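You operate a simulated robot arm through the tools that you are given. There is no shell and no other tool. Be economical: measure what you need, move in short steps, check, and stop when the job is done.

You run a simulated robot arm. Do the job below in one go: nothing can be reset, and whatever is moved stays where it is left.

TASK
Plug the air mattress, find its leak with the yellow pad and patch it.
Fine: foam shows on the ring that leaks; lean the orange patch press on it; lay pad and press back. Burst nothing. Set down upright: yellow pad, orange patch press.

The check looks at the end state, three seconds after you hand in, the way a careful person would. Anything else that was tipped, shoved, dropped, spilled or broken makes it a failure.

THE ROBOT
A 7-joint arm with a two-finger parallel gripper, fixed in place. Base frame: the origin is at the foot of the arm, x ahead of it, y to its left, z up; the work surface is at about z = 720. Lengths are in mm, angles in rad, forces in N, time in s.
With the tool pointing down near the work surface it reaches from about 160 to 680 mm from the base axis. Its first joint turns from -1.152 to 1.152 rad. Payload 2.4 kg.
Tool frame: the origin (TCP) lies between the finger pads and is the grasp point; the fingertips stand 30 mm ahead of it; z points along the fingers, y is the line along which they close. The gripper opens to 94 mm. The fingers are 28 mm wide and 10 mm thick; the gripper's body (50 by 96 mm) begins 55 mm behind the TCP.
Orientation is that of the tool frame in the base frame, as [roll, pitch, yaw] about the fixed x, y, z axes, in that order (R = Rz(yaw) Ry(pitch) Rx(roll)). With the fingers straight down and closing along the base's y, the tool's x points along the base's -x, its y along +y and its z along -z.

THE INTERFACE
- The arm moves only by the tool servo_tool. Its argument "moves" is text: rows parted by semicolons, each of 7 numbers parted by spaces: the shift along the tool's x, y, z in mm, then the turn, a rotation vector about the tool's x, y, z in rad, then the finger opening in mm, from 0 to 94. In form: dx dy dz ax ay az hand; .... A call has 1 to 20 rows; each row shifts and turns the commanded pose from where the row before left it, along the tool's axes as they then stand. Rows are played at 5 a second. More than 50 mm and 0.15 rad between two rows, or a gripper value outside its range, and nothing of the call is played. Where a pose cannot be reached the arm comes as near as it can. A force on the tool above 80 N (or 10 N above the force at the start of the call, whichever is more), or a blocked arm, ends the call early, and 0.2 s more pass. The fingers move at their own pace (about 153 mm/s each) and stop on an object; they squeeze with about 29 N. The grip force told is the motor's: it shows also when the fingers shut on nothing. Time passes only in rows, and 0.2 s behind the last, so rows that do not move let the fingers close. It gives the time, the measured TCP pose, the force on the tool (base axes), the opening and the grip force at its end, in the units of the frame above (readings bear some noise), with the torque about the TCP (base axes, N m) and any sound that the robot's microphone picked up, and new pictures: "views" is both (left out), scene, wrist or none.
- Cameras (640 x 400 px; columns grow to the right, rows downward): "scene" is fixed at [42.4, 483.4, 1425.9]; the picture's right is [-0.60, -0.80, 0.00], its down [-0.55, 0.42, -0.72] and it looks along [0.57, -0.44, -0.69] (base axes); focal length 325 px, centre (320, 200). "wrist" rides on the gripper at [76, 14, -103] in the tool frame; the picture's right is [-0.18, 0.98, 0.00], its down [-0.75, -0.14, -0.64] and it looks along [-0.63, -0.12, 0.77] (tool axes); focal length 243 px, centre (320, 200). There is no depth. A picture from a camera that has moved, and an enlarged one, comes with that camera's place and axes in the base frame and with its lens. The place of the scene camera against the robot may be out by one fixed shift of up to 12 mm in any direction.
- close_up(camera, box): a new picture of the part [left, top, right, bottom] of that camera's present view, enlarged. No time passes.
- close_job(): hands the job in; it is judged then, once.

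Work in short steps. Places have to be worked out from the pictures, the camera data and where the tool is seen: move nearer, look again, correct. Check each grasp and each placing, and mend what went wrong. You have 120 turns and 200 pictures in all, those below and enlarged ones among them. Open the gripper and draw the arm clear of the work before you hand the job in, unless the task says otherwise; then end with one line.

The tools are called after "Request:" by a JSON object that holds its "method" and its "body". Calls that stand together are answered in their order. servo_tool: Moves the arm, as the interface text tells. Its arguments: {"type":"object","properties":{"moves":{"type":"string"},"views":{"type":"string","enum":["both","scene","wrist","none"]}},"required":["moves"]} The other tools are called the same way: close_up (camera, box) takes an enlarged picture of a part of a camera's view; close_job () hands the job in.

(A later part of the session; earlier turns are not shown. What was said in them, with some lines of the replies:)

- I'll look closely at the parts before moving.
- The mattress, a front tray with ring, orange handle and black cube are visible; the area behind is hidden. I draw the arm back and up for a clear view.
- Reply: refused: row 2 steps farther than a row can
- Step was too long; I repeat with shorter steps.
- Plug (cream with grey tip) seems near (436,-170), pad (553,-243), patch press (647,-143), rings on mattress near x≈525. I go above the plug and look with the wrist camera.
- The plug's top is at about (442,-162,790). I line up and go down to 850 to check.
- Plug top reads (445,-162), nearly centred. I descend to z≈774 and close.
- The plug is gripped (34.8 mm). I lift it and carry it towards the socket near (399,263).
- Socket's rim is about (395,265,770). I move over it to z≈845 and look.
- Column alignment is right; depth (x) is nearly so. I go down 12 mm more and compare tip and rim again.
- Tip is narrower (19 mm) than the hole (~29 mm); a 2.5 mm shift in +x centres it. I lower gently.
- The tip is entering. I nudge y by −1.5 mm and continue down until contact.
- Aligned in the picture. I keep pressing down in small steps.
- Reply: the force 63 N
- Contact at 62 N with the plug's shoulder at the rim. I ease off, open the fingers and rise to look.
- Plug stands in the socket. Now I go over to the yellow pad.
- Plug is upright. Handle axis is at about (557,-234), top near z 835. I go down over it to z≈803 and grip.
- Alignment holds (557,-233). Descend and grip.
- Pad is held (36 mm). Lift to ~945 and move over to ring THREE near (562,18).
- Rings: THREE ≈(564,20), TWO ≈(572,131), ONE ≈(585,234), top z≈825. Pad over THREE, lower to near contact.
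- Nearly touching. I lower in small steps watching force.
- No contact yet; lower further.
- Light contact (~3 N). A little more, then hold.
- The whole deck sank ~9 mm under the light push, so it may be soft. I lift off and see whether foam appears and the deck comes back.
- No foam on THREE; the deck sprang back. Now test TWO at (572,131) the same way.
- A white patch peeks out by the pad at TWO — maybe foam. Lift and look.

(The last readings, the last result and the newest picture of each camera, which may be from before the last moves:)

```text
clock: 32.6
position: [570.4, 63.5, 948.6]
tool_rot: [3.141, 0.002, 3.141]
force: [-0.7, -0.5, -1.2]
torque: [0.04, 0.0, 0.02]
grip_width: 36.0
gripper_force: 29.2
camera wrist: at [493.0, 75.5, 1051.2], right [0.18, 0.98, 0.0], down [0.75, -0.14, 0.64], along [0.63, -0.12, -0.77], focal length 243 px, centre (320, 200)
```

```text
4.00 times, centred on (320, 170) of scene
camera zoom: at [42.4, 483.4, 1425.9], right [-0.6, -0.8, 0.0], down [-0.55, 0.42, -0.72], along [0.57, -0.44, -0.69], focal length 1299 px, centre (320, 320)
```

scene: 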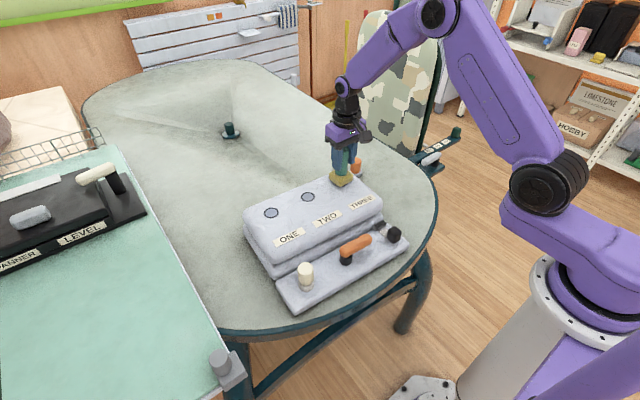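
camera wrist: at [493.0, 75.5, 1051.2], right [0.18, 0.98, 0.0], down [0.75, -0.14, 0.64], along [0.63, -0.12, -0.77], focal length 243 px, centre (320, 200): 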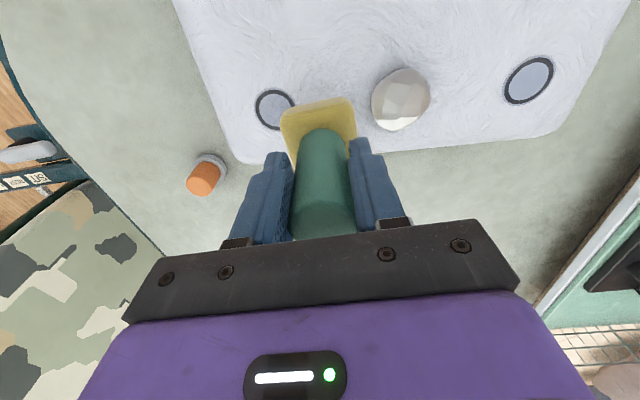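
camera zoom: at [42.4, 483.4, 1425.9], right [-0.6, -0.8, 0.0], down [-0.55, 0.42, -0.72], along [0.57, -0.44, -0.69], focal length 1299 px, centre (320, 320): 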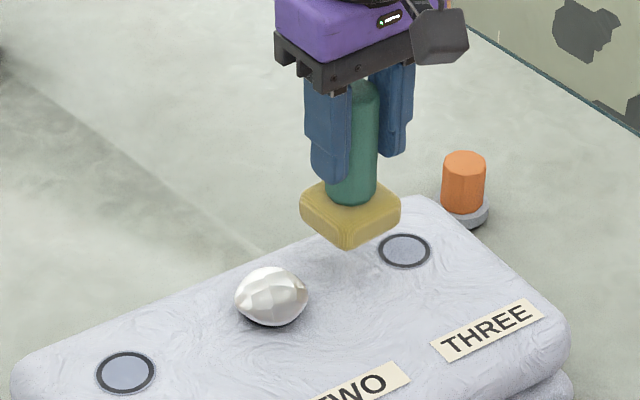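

Foam sits on TWO: that's the leak. I take the pad back to its spot at (555,-233).

Request:
{"method": "servo_tool", "body": {"moves": "2 -45 0 0 0 0 20;2 -45 0 0 0 0 20;2 -45 0 0 0 0 20;2 -45 0 0 0 0 20;2 -45 0 0 0 0 20;2 -45 0 0 0 0 20;3 -26 0 0 0 0 20;0 0 45 0 0 0 20;0 0 45 0 0 0 20;0 0 40 0 0 0 20;0 0 0 0 0 0 20"}}

```text
clock: 35.0
position: [555.4, -233.2, 818.8]
tool_rot: [3.141, 0.001, -3.141]
force: [-0.2, 0.4, -0.6]
torque: [0.02, 0.01, 0.02]
grip_width: 35.9
gripper_force: 28.8
camera wrist: at [478.6, -219.0, 921.2], right [0.18, 0.98, 0.0], down [0.75, -0.14, 0.64], along [0.63, -0.12, -0.77], focal length 243 px, centre (320, 200)
```

scene: 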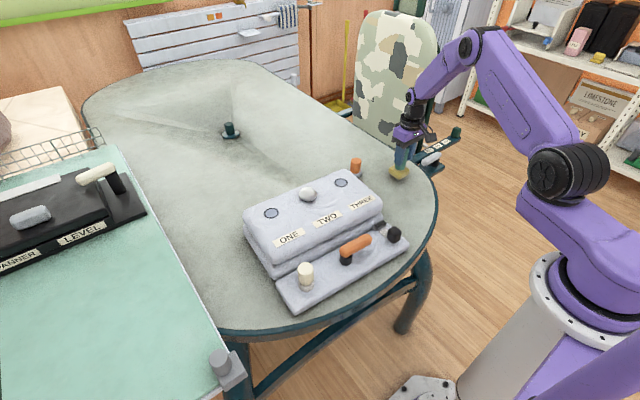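
wrist: 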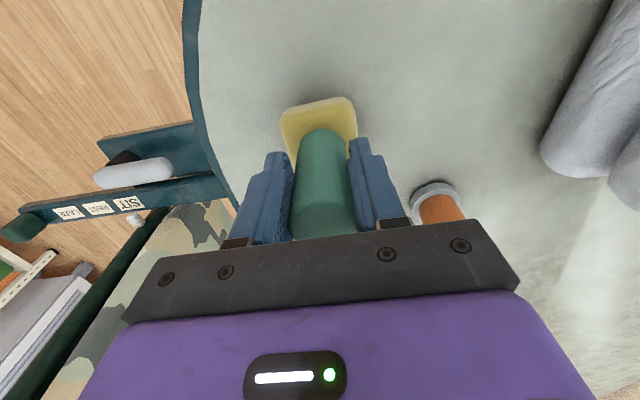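

Lower gently to the table.

Request:
{"method": "servo_tool", "body": {"moves": "0 0 8 0 0 0 20;0 0 3 0 0 0 20;0 0 2 0 0 0 20;0 0 1 0 0 0 20;0 0 0 0 0 0 20", "views": "none"}}

```text
clock: 36.2
position: [554.7, -232.2, 804.0]
tool_rot: [3.14, 0.0, 3.142]
force: [-0.1, 0.0, -0.6]
torque: [0.0, 0.02, 0.01]
grip_width: 36.1
gripper_force: 28.9
```

No contact force yet; one more millimetre at a time.

Request:
{"method": "servo_tool", "body": {"moves": "0 0 1 0 0 0 20;0 0 0 0 0 0 20", "views": "none"}}

Request:
{"method": "close_up", "body": {"camera": "wrist", "box": [250, 60, 410, 160]}}

```text
clock: 36.8
position: [553.6, -233.0, 804.9]
tool_rot: [3.141, -0.001, 3.14]
force: [0.4, -0.3, -0.1]
torque: [-0.05, 0.03, 0.0]
grip_width: 36.0
gripper_force: 28.9
```

```text
4.00 times, centred on (330, 110) of wrist
camera zoom: at [478.5, -219.7, 906.5], right [0.18, 0.98, 0.0], down [0.75, -0.14, 0.64], along [0.63, -0.12, -0.77], focal length 970 px, centre (280, 560)
```

zoom: 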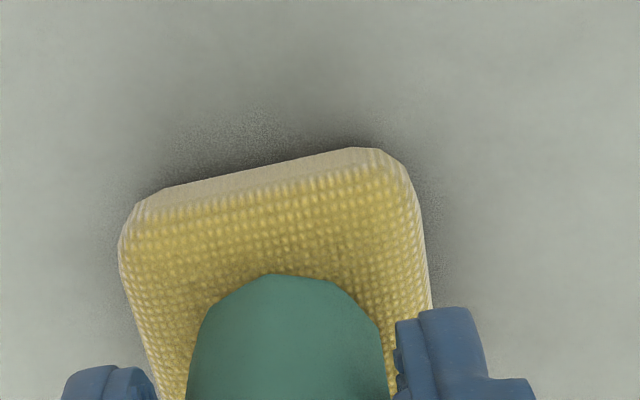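

Within noise of the pick height (804.7). Two more single-millimetre steps to sense the table.

Request:
{"method": "servo_tool", "body": {"moves": "0 0 1 0 0 0 20;0 0 0.7 0 0 0 20;0 0 0 0 0 0 20", "views": "none"}}

```text
clock: 37.6
position: [556.5, -232.5, 804.3]
tool_rot: [3.14, 0.006, -3.141]
force: [-9.7, 4.9, 30.8]
torque: [0.01, -0.25, 0.06]
grip_width: 35.9
gripper_force: 29.1
```

Contact at 31 N. Ease up 0.8 mm, open and rise, heading to where the press can be seen.

Request:
{"method": "servo_tool", "body": {"moves": "0 0 -1 0 0 0 20;0 0 0 0 0 0 70;0 0 0 0 0 0 70;0 0 0 0 0 0 70;0 0 -40 0 0 0 80;0 0 -45 0 0 0 80;0 0 -35 0 0 0 80;0 45 0 0 0 0 80;0 45 0 0 0 0 80;0 0 0 0 0 0 80"}}

```text
clock: 39.8
position: [555.1, -142.6, 923.5]
tool_rot: [-3.142, 0.001, 3.141]
force: [0.0, -0.2, 0.4]
torque: [-0.01, 0.02, 0.0]
grip_width: 79.9
gripper_force: 0.1
camera wrist: at [478.7, -129.2, 1026.0], right [0.18, 0.98, 0.0], down [0.75, -0.14, 0.64], along [0.63, -0.12, -0.77], focal length 243 px, centre (320, 200)
```

scene: 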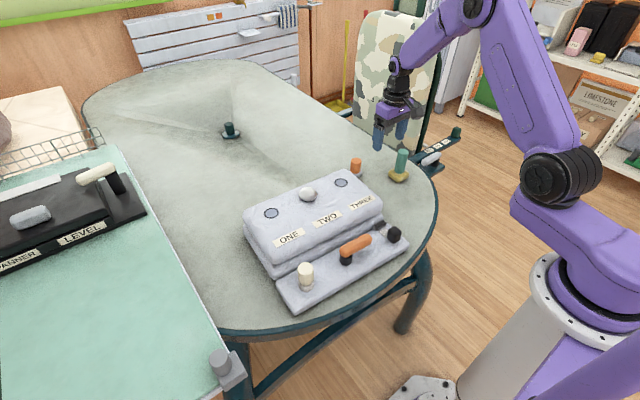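
wrist: 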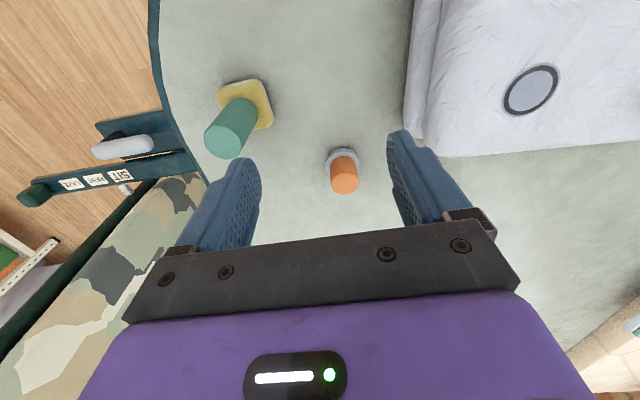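

Pad stands fine. Press is at about (655,-132), top z≈787. I approach to (640,-132,850) and check reach.

Request:
{"method": "servo_tool", "body": {"moves": "-40 10 20 0 0 0 70;-30 0 35 0 0 0 70;-15 0 20 0 0 0 70;0 0 0 0 0 0 70"}}

```text
clock: 40.8
position: [641.8, -132.7, 847.9]
tool_rot: [3.141, 0.0, -3.141]
force: [0.6, 0.4, 0.0]
torque: [0.0, -0.03, -0.05]
grip_width: 69.8
gripper_force: 0.1
camera wrist: at [564.5, -119.7, 949.9], right [0.18, 0.98, 0.0], down [0.75, -0.14, 0.64], along [0.63, -0.12, -0.77], focal length 243 px, centre (320, 200)
```

scene: 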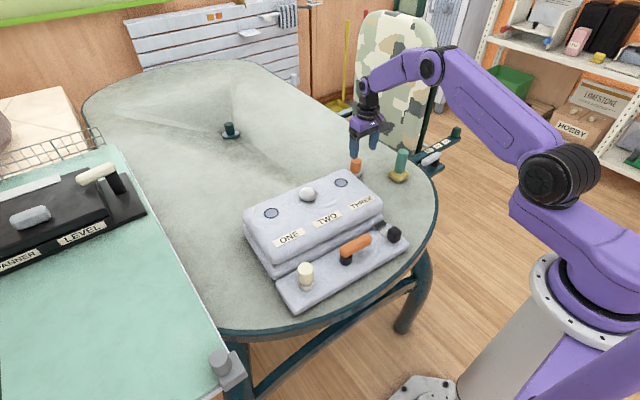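
wrist: 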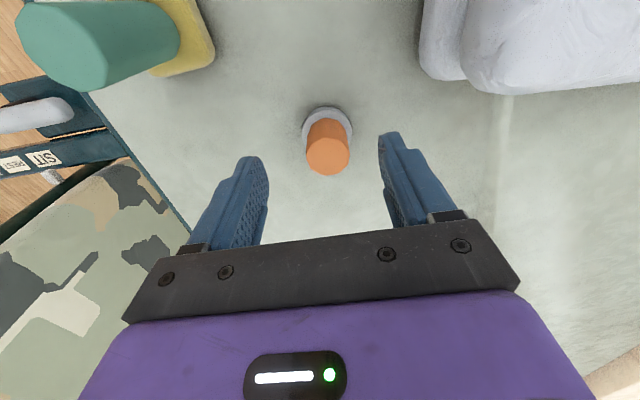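

Press reads (657,-131). Move forward 15 mm and down to ~770, then grip.

Request:
{"method": "servo_tool", "body": {"moves": "-15 1 10 0 0 0 70;0 0 30 0 0 0 70;0 0 25 0 0 0 70;0 0 13 0 0 0 70;0 0 0 0 0 0 70", "views": "wrist"}}

```text
clock: 42.0
position: [655.2, -132.0, 770.9]
tool_rot: [3.141, 0.0, 3.14]
force: [0.5, -0.3, 0.1]
torque: [0.01, 0.01, -0.03]
grip_width: 69.9
gripper_force: 0.1
camera wrist: at [578.5, -118.4, 872.8], right [0.18, 0.98, 0.0], down [0.75, -0.14, 0.64], along [0.63, -0.12, -0.77], focal length 243 px, centre (320, 200)
```

wrist: 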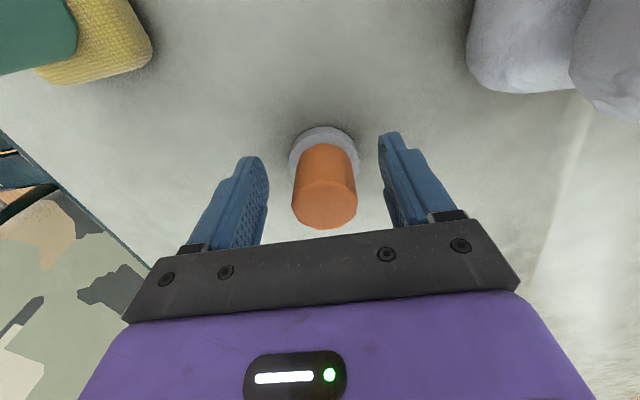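

Centred between the fingers; close.

Request:
{"method": "servo_tool", "body": {"moves": "0 0 0 0 0 0 20;0 0 0 0 0 0 20;0 0 0 0 0 0 20", "views": "wrist"}}

```text
clock: 42.8
position: [655.6, -131.0, 771.2]
tool_rot: [-3.141, -0.001, 3.141]
force: [0.8, 0.6, 0.6]
torque: [0.0, -0.05, 0.04]
grip_width: 39.1
gripper_force: 28.9
camera wrist: at [578.5, -118.2, 873.0], right [0.18, 0.98, 0.0], down [0.75, -0.14, 0.64], along [0.63, -0.12, -0.77], focal length 243 px, centre (320, 200)
```

wrist: 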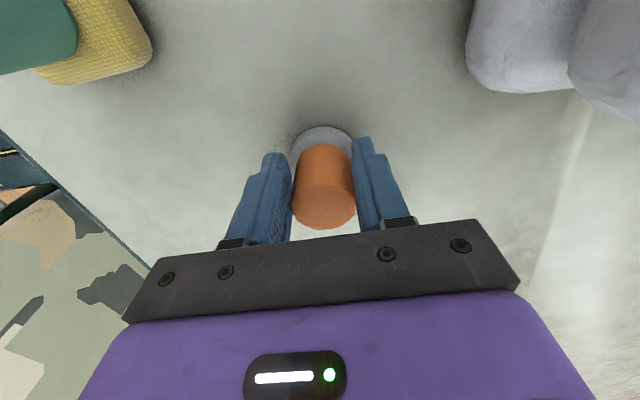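

Press gripped (39 mm). Lift while drawing back, then carry over TWO.

Request:
{"method": "servo_tool", "body": {"moves": "0 0 -30 0 0 0 20;10 0 -40 0 0 0 20;20 0 -40 0 0 0 20;20 0 -40 0 0 0 20;15 0 -10 0 0 0 20;0 45 0 0 0 0 20;3 45 0 0 0 0 20;4 45 0 0 0 0 20;4 45 0 0 0 0 20;4 45 0 0 0 0 20;4 37 0 0 0 0 20;0 0 0 0 0 0 20"}}

Request:
{"method": "close_up", "body": {"camera": "scene", "box": [240, 120, 400, 220]}}

```text
clock: 45.4
position: [570.4, 129.7, 929.7]
tool_rot: [3.141, 0.0, 3.141]
force: [-0.3, -0.5, -0.2]
torque: [-0.01, -0.03, 0.02]
grip_width: 38.9
gripper_force: 28.3
camera wrist: at [494.2, 143.6, 1032.2], right [0.18, 0.98, 0.0], down [0.75, -0.14, 0.64], along [0.63, -0.12, -0.77], focal length 243 px, centre (320, 200)
```

scene: 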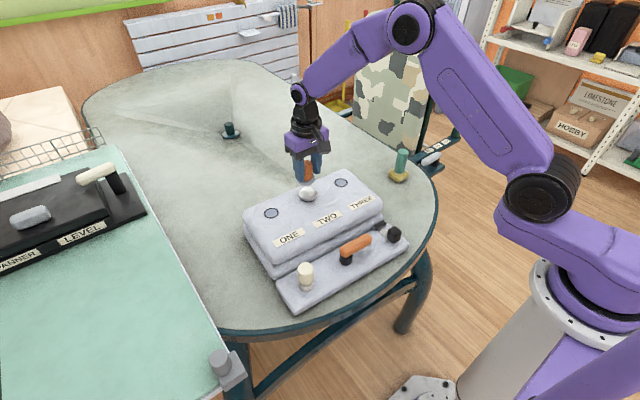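
wrist: 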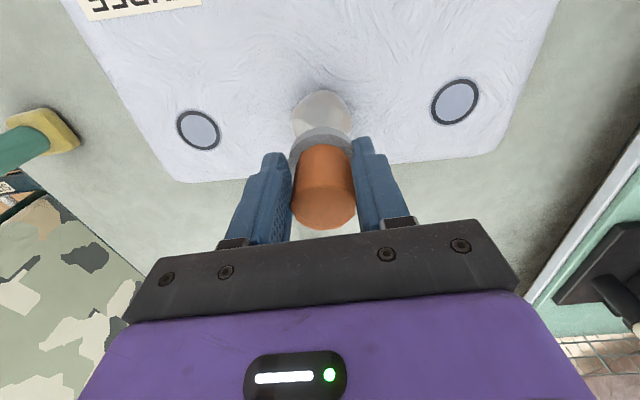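

```text
4.00 times, centred on (320, 170) of scene
camera zoom: at [42.4, 483.4, 1425.9], right [-0.6, -0.8, 0.0], down [-0.55, 0.42, -0.72], along [0.57, -0.44, -0.69], focal length 1299 px, centre (320, 320)
```

zoom: 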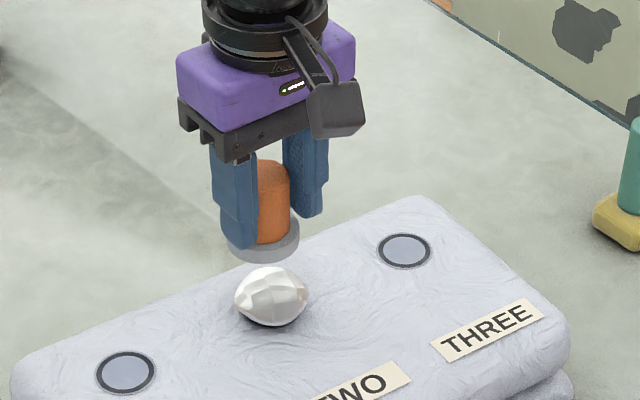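

Press is aligned over TWO (572.5,130). Lower to just below contact and hold.

Request:
{"method": "servo_tool", "body": {"moves": "0 0 25 0 0 0 20;0 0 15 0 0 0 20;0 0 7 0 0 0 20;0 0 5 0 0 0 20;0 0 5 0 0 0 20;0 0 3 0 0 0 20;0 0 0 0 0 0 20;0 0 0 0 0 0 20;0 0 0 0 0 0 20;0 0 0 0 0 0 20", "views": "wrist"}}

Request:
{"method": "close_up", "body": {"camera": "scene", "box": [240, 120, 400, 220]}}

```text
clock: 47.6
position: [572.1, 130.7, 870.8]
tool_rot: [-3.141, 0.001, 3.142]
force: [2.6, 0.0, 3.3]
torque: [-0.07, -0.08, 0.06]
grip_width: 38.8
gripper_force: 28.5
camera wrist: at [494.8, 143.5, 973.1], right [0.18, 0.98, 0.0], down [0.75, -0.14, 0.64], along [0.63, -0.12, -0.77], focal length 243 px, centre (320, 200)
```

wrist: 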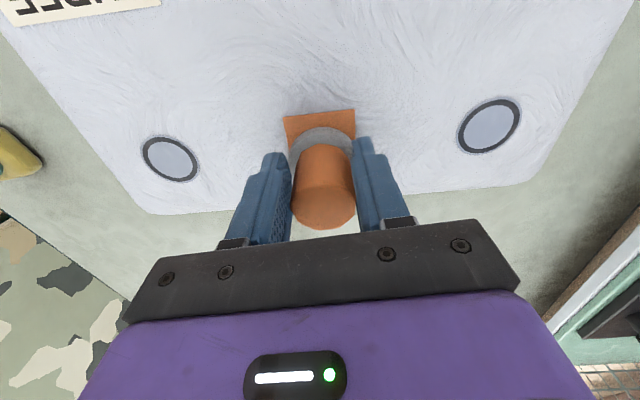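

```text
4.00 times, centred on (320, 170) of scene
camera zoom: at [42.4, 483.4, 1425.9], right [-0.6, -0.8, 0.0], down [-0.55, 0.42, -0.72], along [0.57, -0.44, -0.69], focal length 1299 px, centre (320, 320)
```

zoom: 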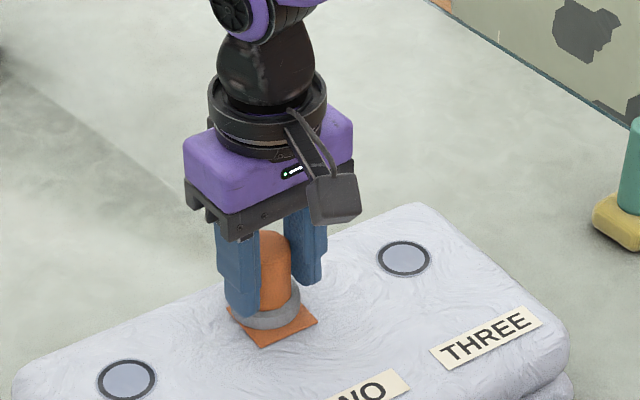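

An orange patch has appeared over TWO. I hold a second longer, then lift and look.

Request:
{"method": "servo_tool", "body": {"moves": "0 0 0 0 0 0 20;0 0 0 0 0 0 20;0 0 0 0 0 0 20;0 0 0 0 0 0 20;0 0 0 0 0 0 20;0 0 -20 0 0 0 20;0 0 -40 0 0 0 20;0 -45 0 0 0 0 20;0 -45 0 0 0 0 20;0 -45 0 0 0 0 20;0 0 0 0 0 0 20", "views": "wrist"}}

Request:
{"method": "close_up", "body": {"camera": "scene", "box": [240, 140, 400, 240]}}

```text
clock: 50.0
position: [570.7, -4.7, 931.7]
tool_rot: [-3.142, 0.002, -3.142]
force: [-0.3, 1.2, 0.0]
torque: [0.02, 0.02, -0.02]
grip_width: 39.1
gripper_force: 28.9
camera wrist: at [493.8, 7.8, 1033.9], right [0.18, 0.98, 0.0], down [0.75, -0.14, 0.64], along [0.63, -0.12, -0.77], focal length 243 px, centre (320, 200)
```

wrist: 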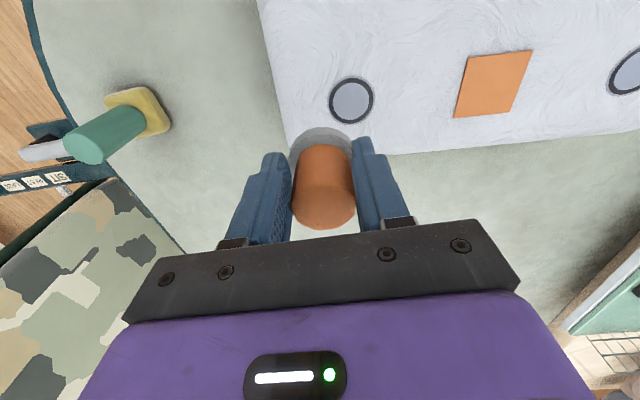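

```text
4.00 times, centred on (320, 190) of scene
camera zoom: at [42.5, 483.4, 1425.9], right [-0.6, -0.8, 0.0], down [-0.55, 0.42, -0.72], along [0.57, -0.44, -0.69], focal length 1299 px, centre (320, 240)
```

zoom: 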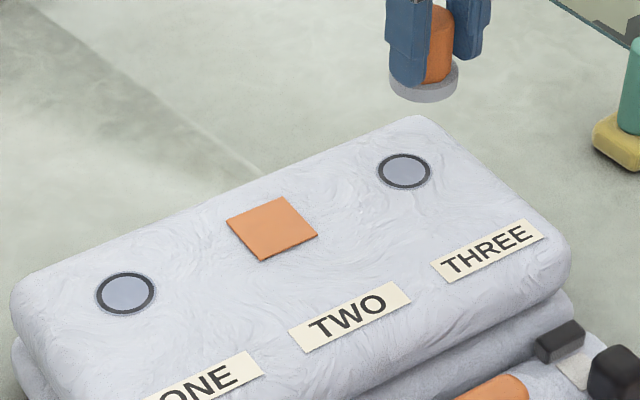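

TWO is patched. Now return the press to (655,-131), reversing the path.

Request:
{"method": "servo_tool", "body": {"moves": "-5 -42 0 0 0 0 20;-5 -42 0 0 0 0 20;-10 -42 0 0 0 0 20;-15 0 10 0 0 0 20;-20 0 40 0 0 0 20;-20 0 40 0 0 0 20;-10 -1 40 0 0 0 20;0 0 20 0 0 0 20;0 0 0 0 0 0 20"}}

```text
clock: 52.0
position: [658.4, -130.5, 780.2]
tool_rot: [-3.142, 0.001, -3.141]
force: [0.2, 0.3, -0.8]
torque: [-0.01, 0.02, -0.02]
grip_width: 39.4
gripper_force: 28.8
camera wrist: at [580.6, -118.8, 882.3], right [0.18, 0.98, 0.0], down [0.75, -0.14, 0.64], along [0.63, -0.12, -0.77], focal length 243 px, centre (320, 200)
```

scene: 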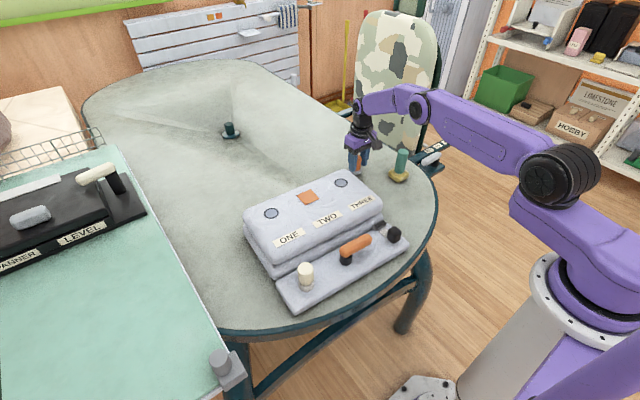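
wrist: 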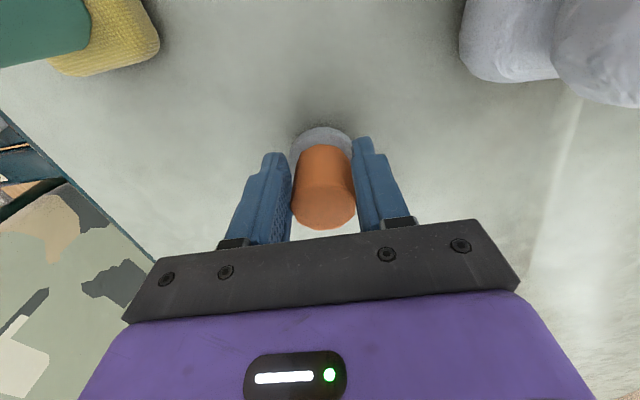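

Lower the last ~9 mm to contact.

Request:
{"method": "servo_tool", "body": {"moves": "2 0 5 0 0 0 20;0 0 2 0 0 0 20;0 0 1 0 0 0 20;0 0 0.7 0 0 0 20;0 0 0 0 0 0 20", "views": "none"}}

```text
clock: 53.2
position: [655.5, -131.7, 771.1]
tool_rot: [3.141, 0.0, 3.14]
force: [-0.5, -0.7, -0.7]
torque: [0.01, -0.02, 0.0]
grip_width: 38.8
gripper_force: 28.8
```

Request:
{"method": "servo_tool", "body": {"moves": "0 0 0.7 0 0 0 20;0 0 0.7 0 0 0 20;0 0 0 0 0 0 20", "views": "none"}}

```text
clock: 54.0
position: [654.8, -131.4, 771.0]
tool_rot: [-3.14, -0.001, -3.142]
force: [-0.7, 0.5, 1.1]
torque: [0.0, 0.04, 0.0]
grip_width: 39.2
gripper_force: 29.0
```

Just touching. I add a fraction, release, and back away upward.

Request:
{"method": "servo_tool", "body": {"moves": "0 0 0.4 0 0 0 20;0 0 0 0 0 0 20;0 0 0 0 0 0 70;0 0 0 0 0 0 70;0 0 0 0 0 0 70;0 0 -30 0 0 0 70;0 0 -40 0 0 0 70;30 0 -40 0 0 0 70;45 0 -20 0 0 0 70;45 0 0 0 0 0 70;0 0 0 0 0 0 70"}}

Request:
{"method": "close_up", "body": {"camera": "scene", "box": [330, 140, 450, 215]}}

Request:
{"method": "close_up", "body": {"camera": "scene", "box": [240, 165, 420, 315]}}

```text
clock: 56.4
position: [534.5, -132.8, 900.3]
tool_rot: [-3.141, 0.002, 3.14]
force: [0.4, 0.0, -1.1]
torque: [0.02, 0.0, -0.01]
grip_width: 70.0
gripper_force: 0.1
camera wrist: at [457.5, -119.5, 1003.0], right [0.18, 0.98, 0.0], down [0.75, -0.14, 0.64], along [0.63, -0.12, -0.77], focal length 243 px, centre (320, 200)
```

scene: 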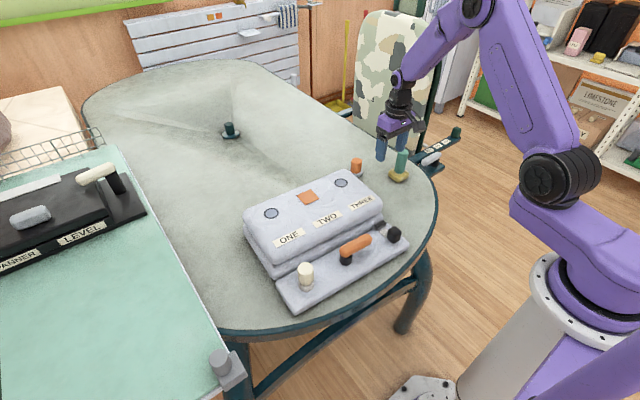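
wrist: 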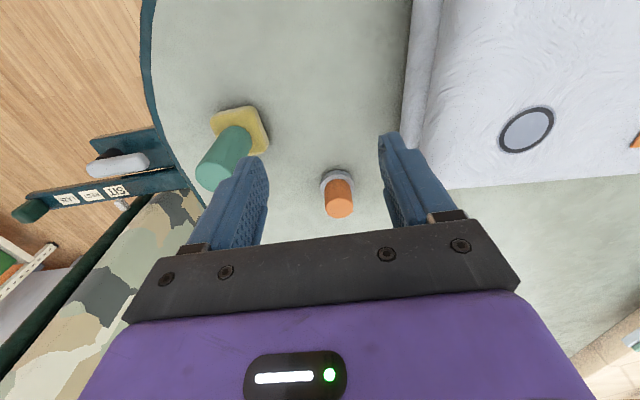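

```text
5.33 times, centred on (390, 178) of scene
camera zoom: at [42.4, 483.4, 1425.9], right [-0.6, -0.8, 0.0], down [-0.55, 0.42, -0.72], along [0.57, -0.44, -0.69], focal length 1732 px, centre (-53, 320)
```

zoom: 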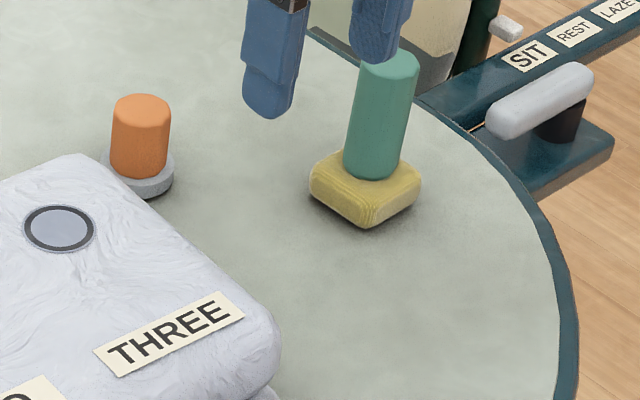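

```text
2.67 times, centred on (330, 240) of scene
camera zoom: at [42.4, 483.4, 1425.9], right [-0.6, -0.8, 0.0], down [-0.55, 0.42, -0.72], along [0.57, -0.44, -0.69], focal length 866 px, centre (293, 93)
```

zoom: 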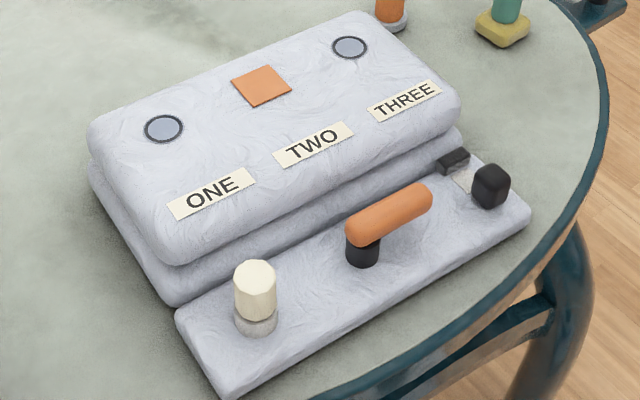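

All placed and the patch is on. One last check that the plug sits fully, then draw the arm clear.

Request:
{"method": "servo_tool", "body": {"moves": "45 0 -10 0 0 0 70;45 0 -10 0 0 0 70;45 0 -10 0 0 0 70;45 0 -10 0 0 0 70;45 0 0 0 0 0 70;0 0 0 0 0 0 70", "views": "wrist"}}

Request:
{"method": "close_up", "body": {"camera": "scene", "box": [276, 255, 340, 295]}}

Request:
{"method": "close_up", "body": {"camera": "scene", "box": [240, 165, 420, 315]}}

```text
clock: 57.8
position: [312.9, -131.1, 939.4]
tool_rot: [3.141, -0.001, -3.14]
force: [-0.2, -0.1, -0.2]
torque: [0.02, 0.02, -0.01]
grip_width: 69.9
gripper_force: 0.0
out of reach, approached as far as the arm can: row 5
camera wrist: at [235.7, -118.7, 1041.3], right [0.18, 0.98, 0.0], down [0.75, -0.14, 0.64], along [0.63, -0.12, -0.77], focal length 243 px, centre (320, 200)
```

wrist: 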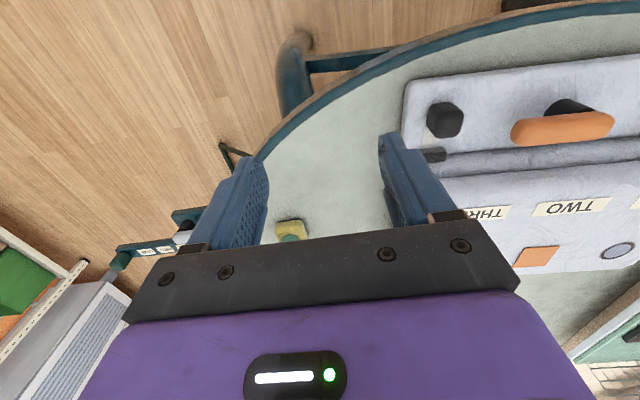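

```text
10.00 times, centred on (308, 275) of scene
camera zoom: at [42.4, 483.4, 1425.9], right [-0.6, -0.8, 0.0], down [-0.55, 0.42, -0.72], along [0.57, -0.44, -0.69], focal length 3248 px, centre (440, -550)
```

zoom: 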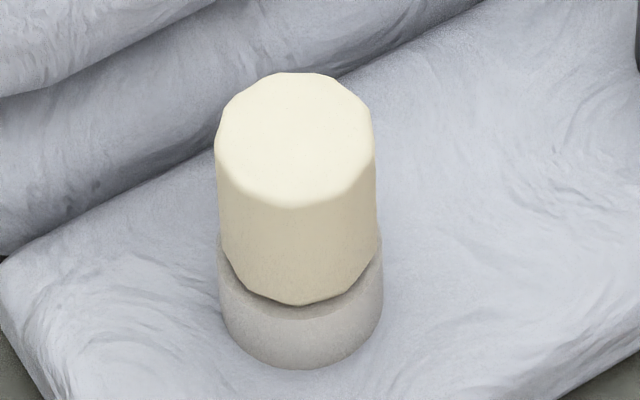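

```text
2.67 times, centred on (330, 240) of scene
camera zoom: at [42.4, 483.4, 1425.9], right [-0.6, -0.8, 0.0], down [-0.55, 0.42, -0.72], along [0.57, -0.44, -0.69], focal length 866 px, centre (293, 93)
```

zoom: 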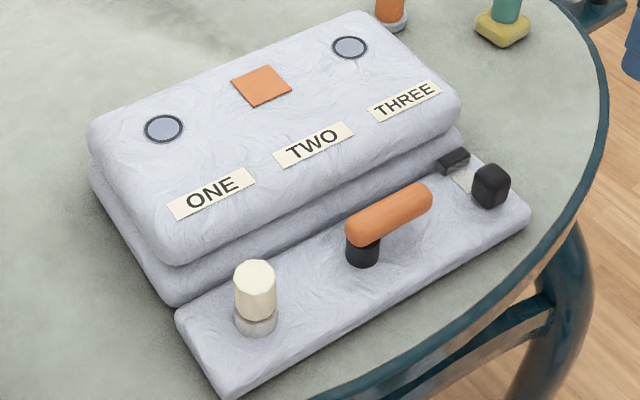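

Deck is stable. The earlier contact torque suggests a finger may have touched the rim, so I'll push the plug's top gently with closed fingers to be sure it's seated.

Request:
{"method": "servo_tool", "body": {"moves": "-10 44 0 0 0 0 0;-10 44 0 0 0 0 0;-10 44 0 0 0 0 0;-10 44 0 0 0 0 0;-10 44 0 0 0 0 0;-10 44 0 0 0 0 0;-10 44 0 0 0 0 0;-10 44 0 0 0 0 0;-4 44 0 0 0 0 0;0 0 25 0 0 0 0;0 0 25 0 0 0 0;0 0 0 0 0 0 0"}}

Request:
{"method": "close_up", "body": {"camera": "scene", "box": [260, 220, 356, 280]}}

```text
clock: 60.4
position: [393.7, 264.1, 889.7]
tool_rot: [-3.142, 0.0, 3.141]
force: [0.2, 0.7, -0.5]
torque: [-0.04, 0.02, 0.0]
grip_width: 0.4
gripper_force: 28.4
camera wrist: at [316.6, 277.4, 992.0], right [0.18, 0.98, 0.0], down [0.75, -0.14, 0.64], along [0.63, -0.12, -0.77], focal length 243 px, centre (320, 200)
```

scene: 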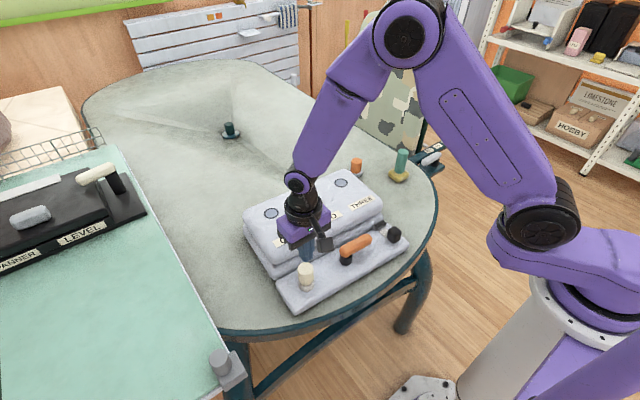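
wrist: 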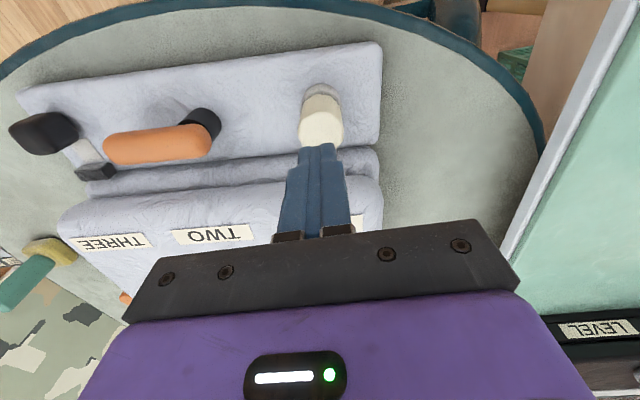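

```text
6.67 times, centred on (308, 250) of scene
camera zoom: at [42.4, 483.4, 1425.9], right [-0.6, -0.8, 0.0], down [-0.55, 0.42, -0.72], along [0.57, -0.44, -0.69], focal length 2165 px, centre (400, -133)
```

zoom: 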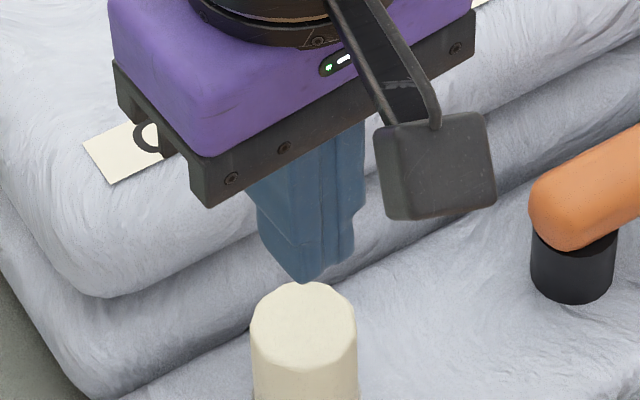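

Lower the closed fingers onto the plug's top in small steps.

Request:
{"method": "servo_tool", "body": {"moves": "-3 0 20 0 0 0 0;0 0 10 0 0 0 0;0 0 3 0 0 0 0;0 0 3 0 0 0 0;0 0 2 0 0 0 0;0 0 2 0 0 0 0;0 0 2 0 0 0 0;0 0 2 0 0 0 0", "views": "none"}}

```text
clock: 62.2
position: [396.6, 264.9, 846.8]
tool_rot: [-3.141, 0.001, -3.141]
force: [-2.1, -0.4, 6.7]
torque: [-0.03, 0.08, -0.01]
grip_width: 0.0
gripper_force: 28.9
```

Contact at ~847 (7 N). Push 2 mm more and see whether it yields.

Request:
{"method": "servo_tool", "body": {"moves": "0 0 1 0 0 0 0;0 0 0.7 0 0 0 0;0 0 0 0 0 0 0", "views": "none"}}

Request:
{"method": "close_up", "body": {"camera": "scene", "box": [276, 255, 340, 295]}}

```text
clock: 63.0
position: [396.6, 264.8, 846.8]
tool_rot: [3.14, 0.003, -3.141]
force: [-6.6, -8.5, 54.6]
torque: [-0.22, 0.32, -0.02]
grip_width: 0.1
gripper_force: 28.9
```

```text
10.00 times, centred on (308, 275) of scene
camera zoom: at [41.6, 482.7, 1426.2], right [-0.6, -0.8, 0.0], down [-0.55, 0.42, -0.72], along [0.57, -0.43, -0.69], focal length 3248 px, centre (440, -550)
```

zoom: 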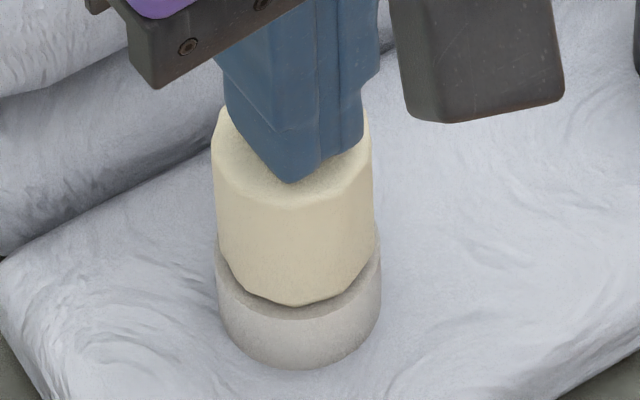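

The plug is rigidly seated. Rise straight up and draw back, opening the gripper.

Request:
{"method": "servo_tool", "body": {"moves": "0 0 -20 0 0 0 0;0 0 -45 0 0 0 0;0 0 -45 0 0 0 60;40 -20 -20 0 0 0 80;40 -20 0 0 0 0 90;20 -40 0 0 0 0 90;0 -40 0 0 0 0 90;0 0 0 0 0 0 90"}}

Request:
{"method": "close_up", "body": {"camera": "scene", "box": [240, 165, 420, 315]}}

```text
clock: 64.8
position: [297.4, 143.5, 973.7]
tool_rot: [3.141, -0.001, 3.14]
force: [-0.4, 0.1, 0.2]
torque: [0.04, 0.01, 0.0]
grip_width: 89.9
gripper_force: 0.1
camera wrist: at [220.2, 156.8, 1076.3], right [0.18, 0.98, 0.0], down [0.75, -0.14, 0.64], along [0.63, -0.12, -0.77], focal length 243 px, centre (320, 200)
```

scene: 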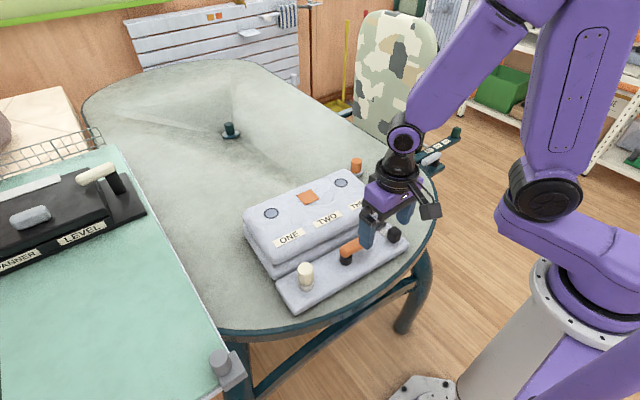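
wrist: 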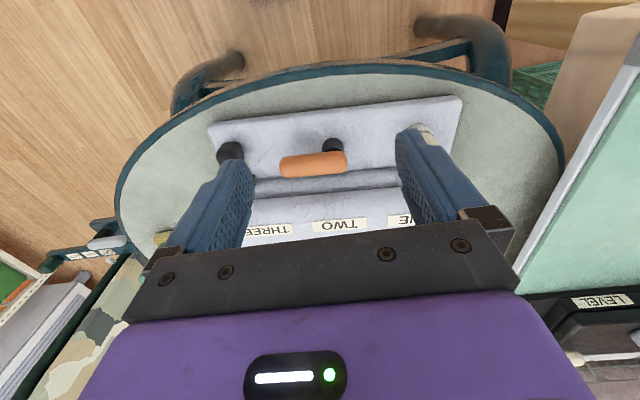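

```text
2.67 times, centred on (330, 240) of scene
camera zoom: at [42.4, 483.3, 1425.9], right [-0.6, -0.8, 0.0], down [-0.55, 0.42, -0.72], along [0.57, -0.44, -0.69], focal length 866 px, centre (293, 93)
```

zoom: 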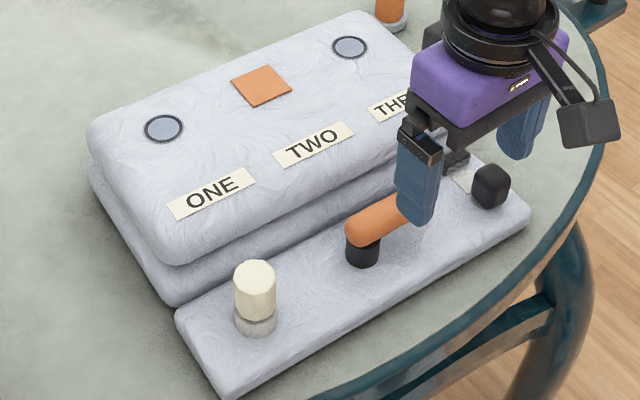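

Plug seated, TWO patched, pad and press upright, arm clear and open. Handing in.

Request:
{"method": "close_job", "body": {}}

```text
The job is handed in.
```

I plugged the mattress, the yellow pad raised foam on ring TWO, and I patched TWO with the orange press. Pad and press are back upright, nothing burst, and ring ONE was not tested.
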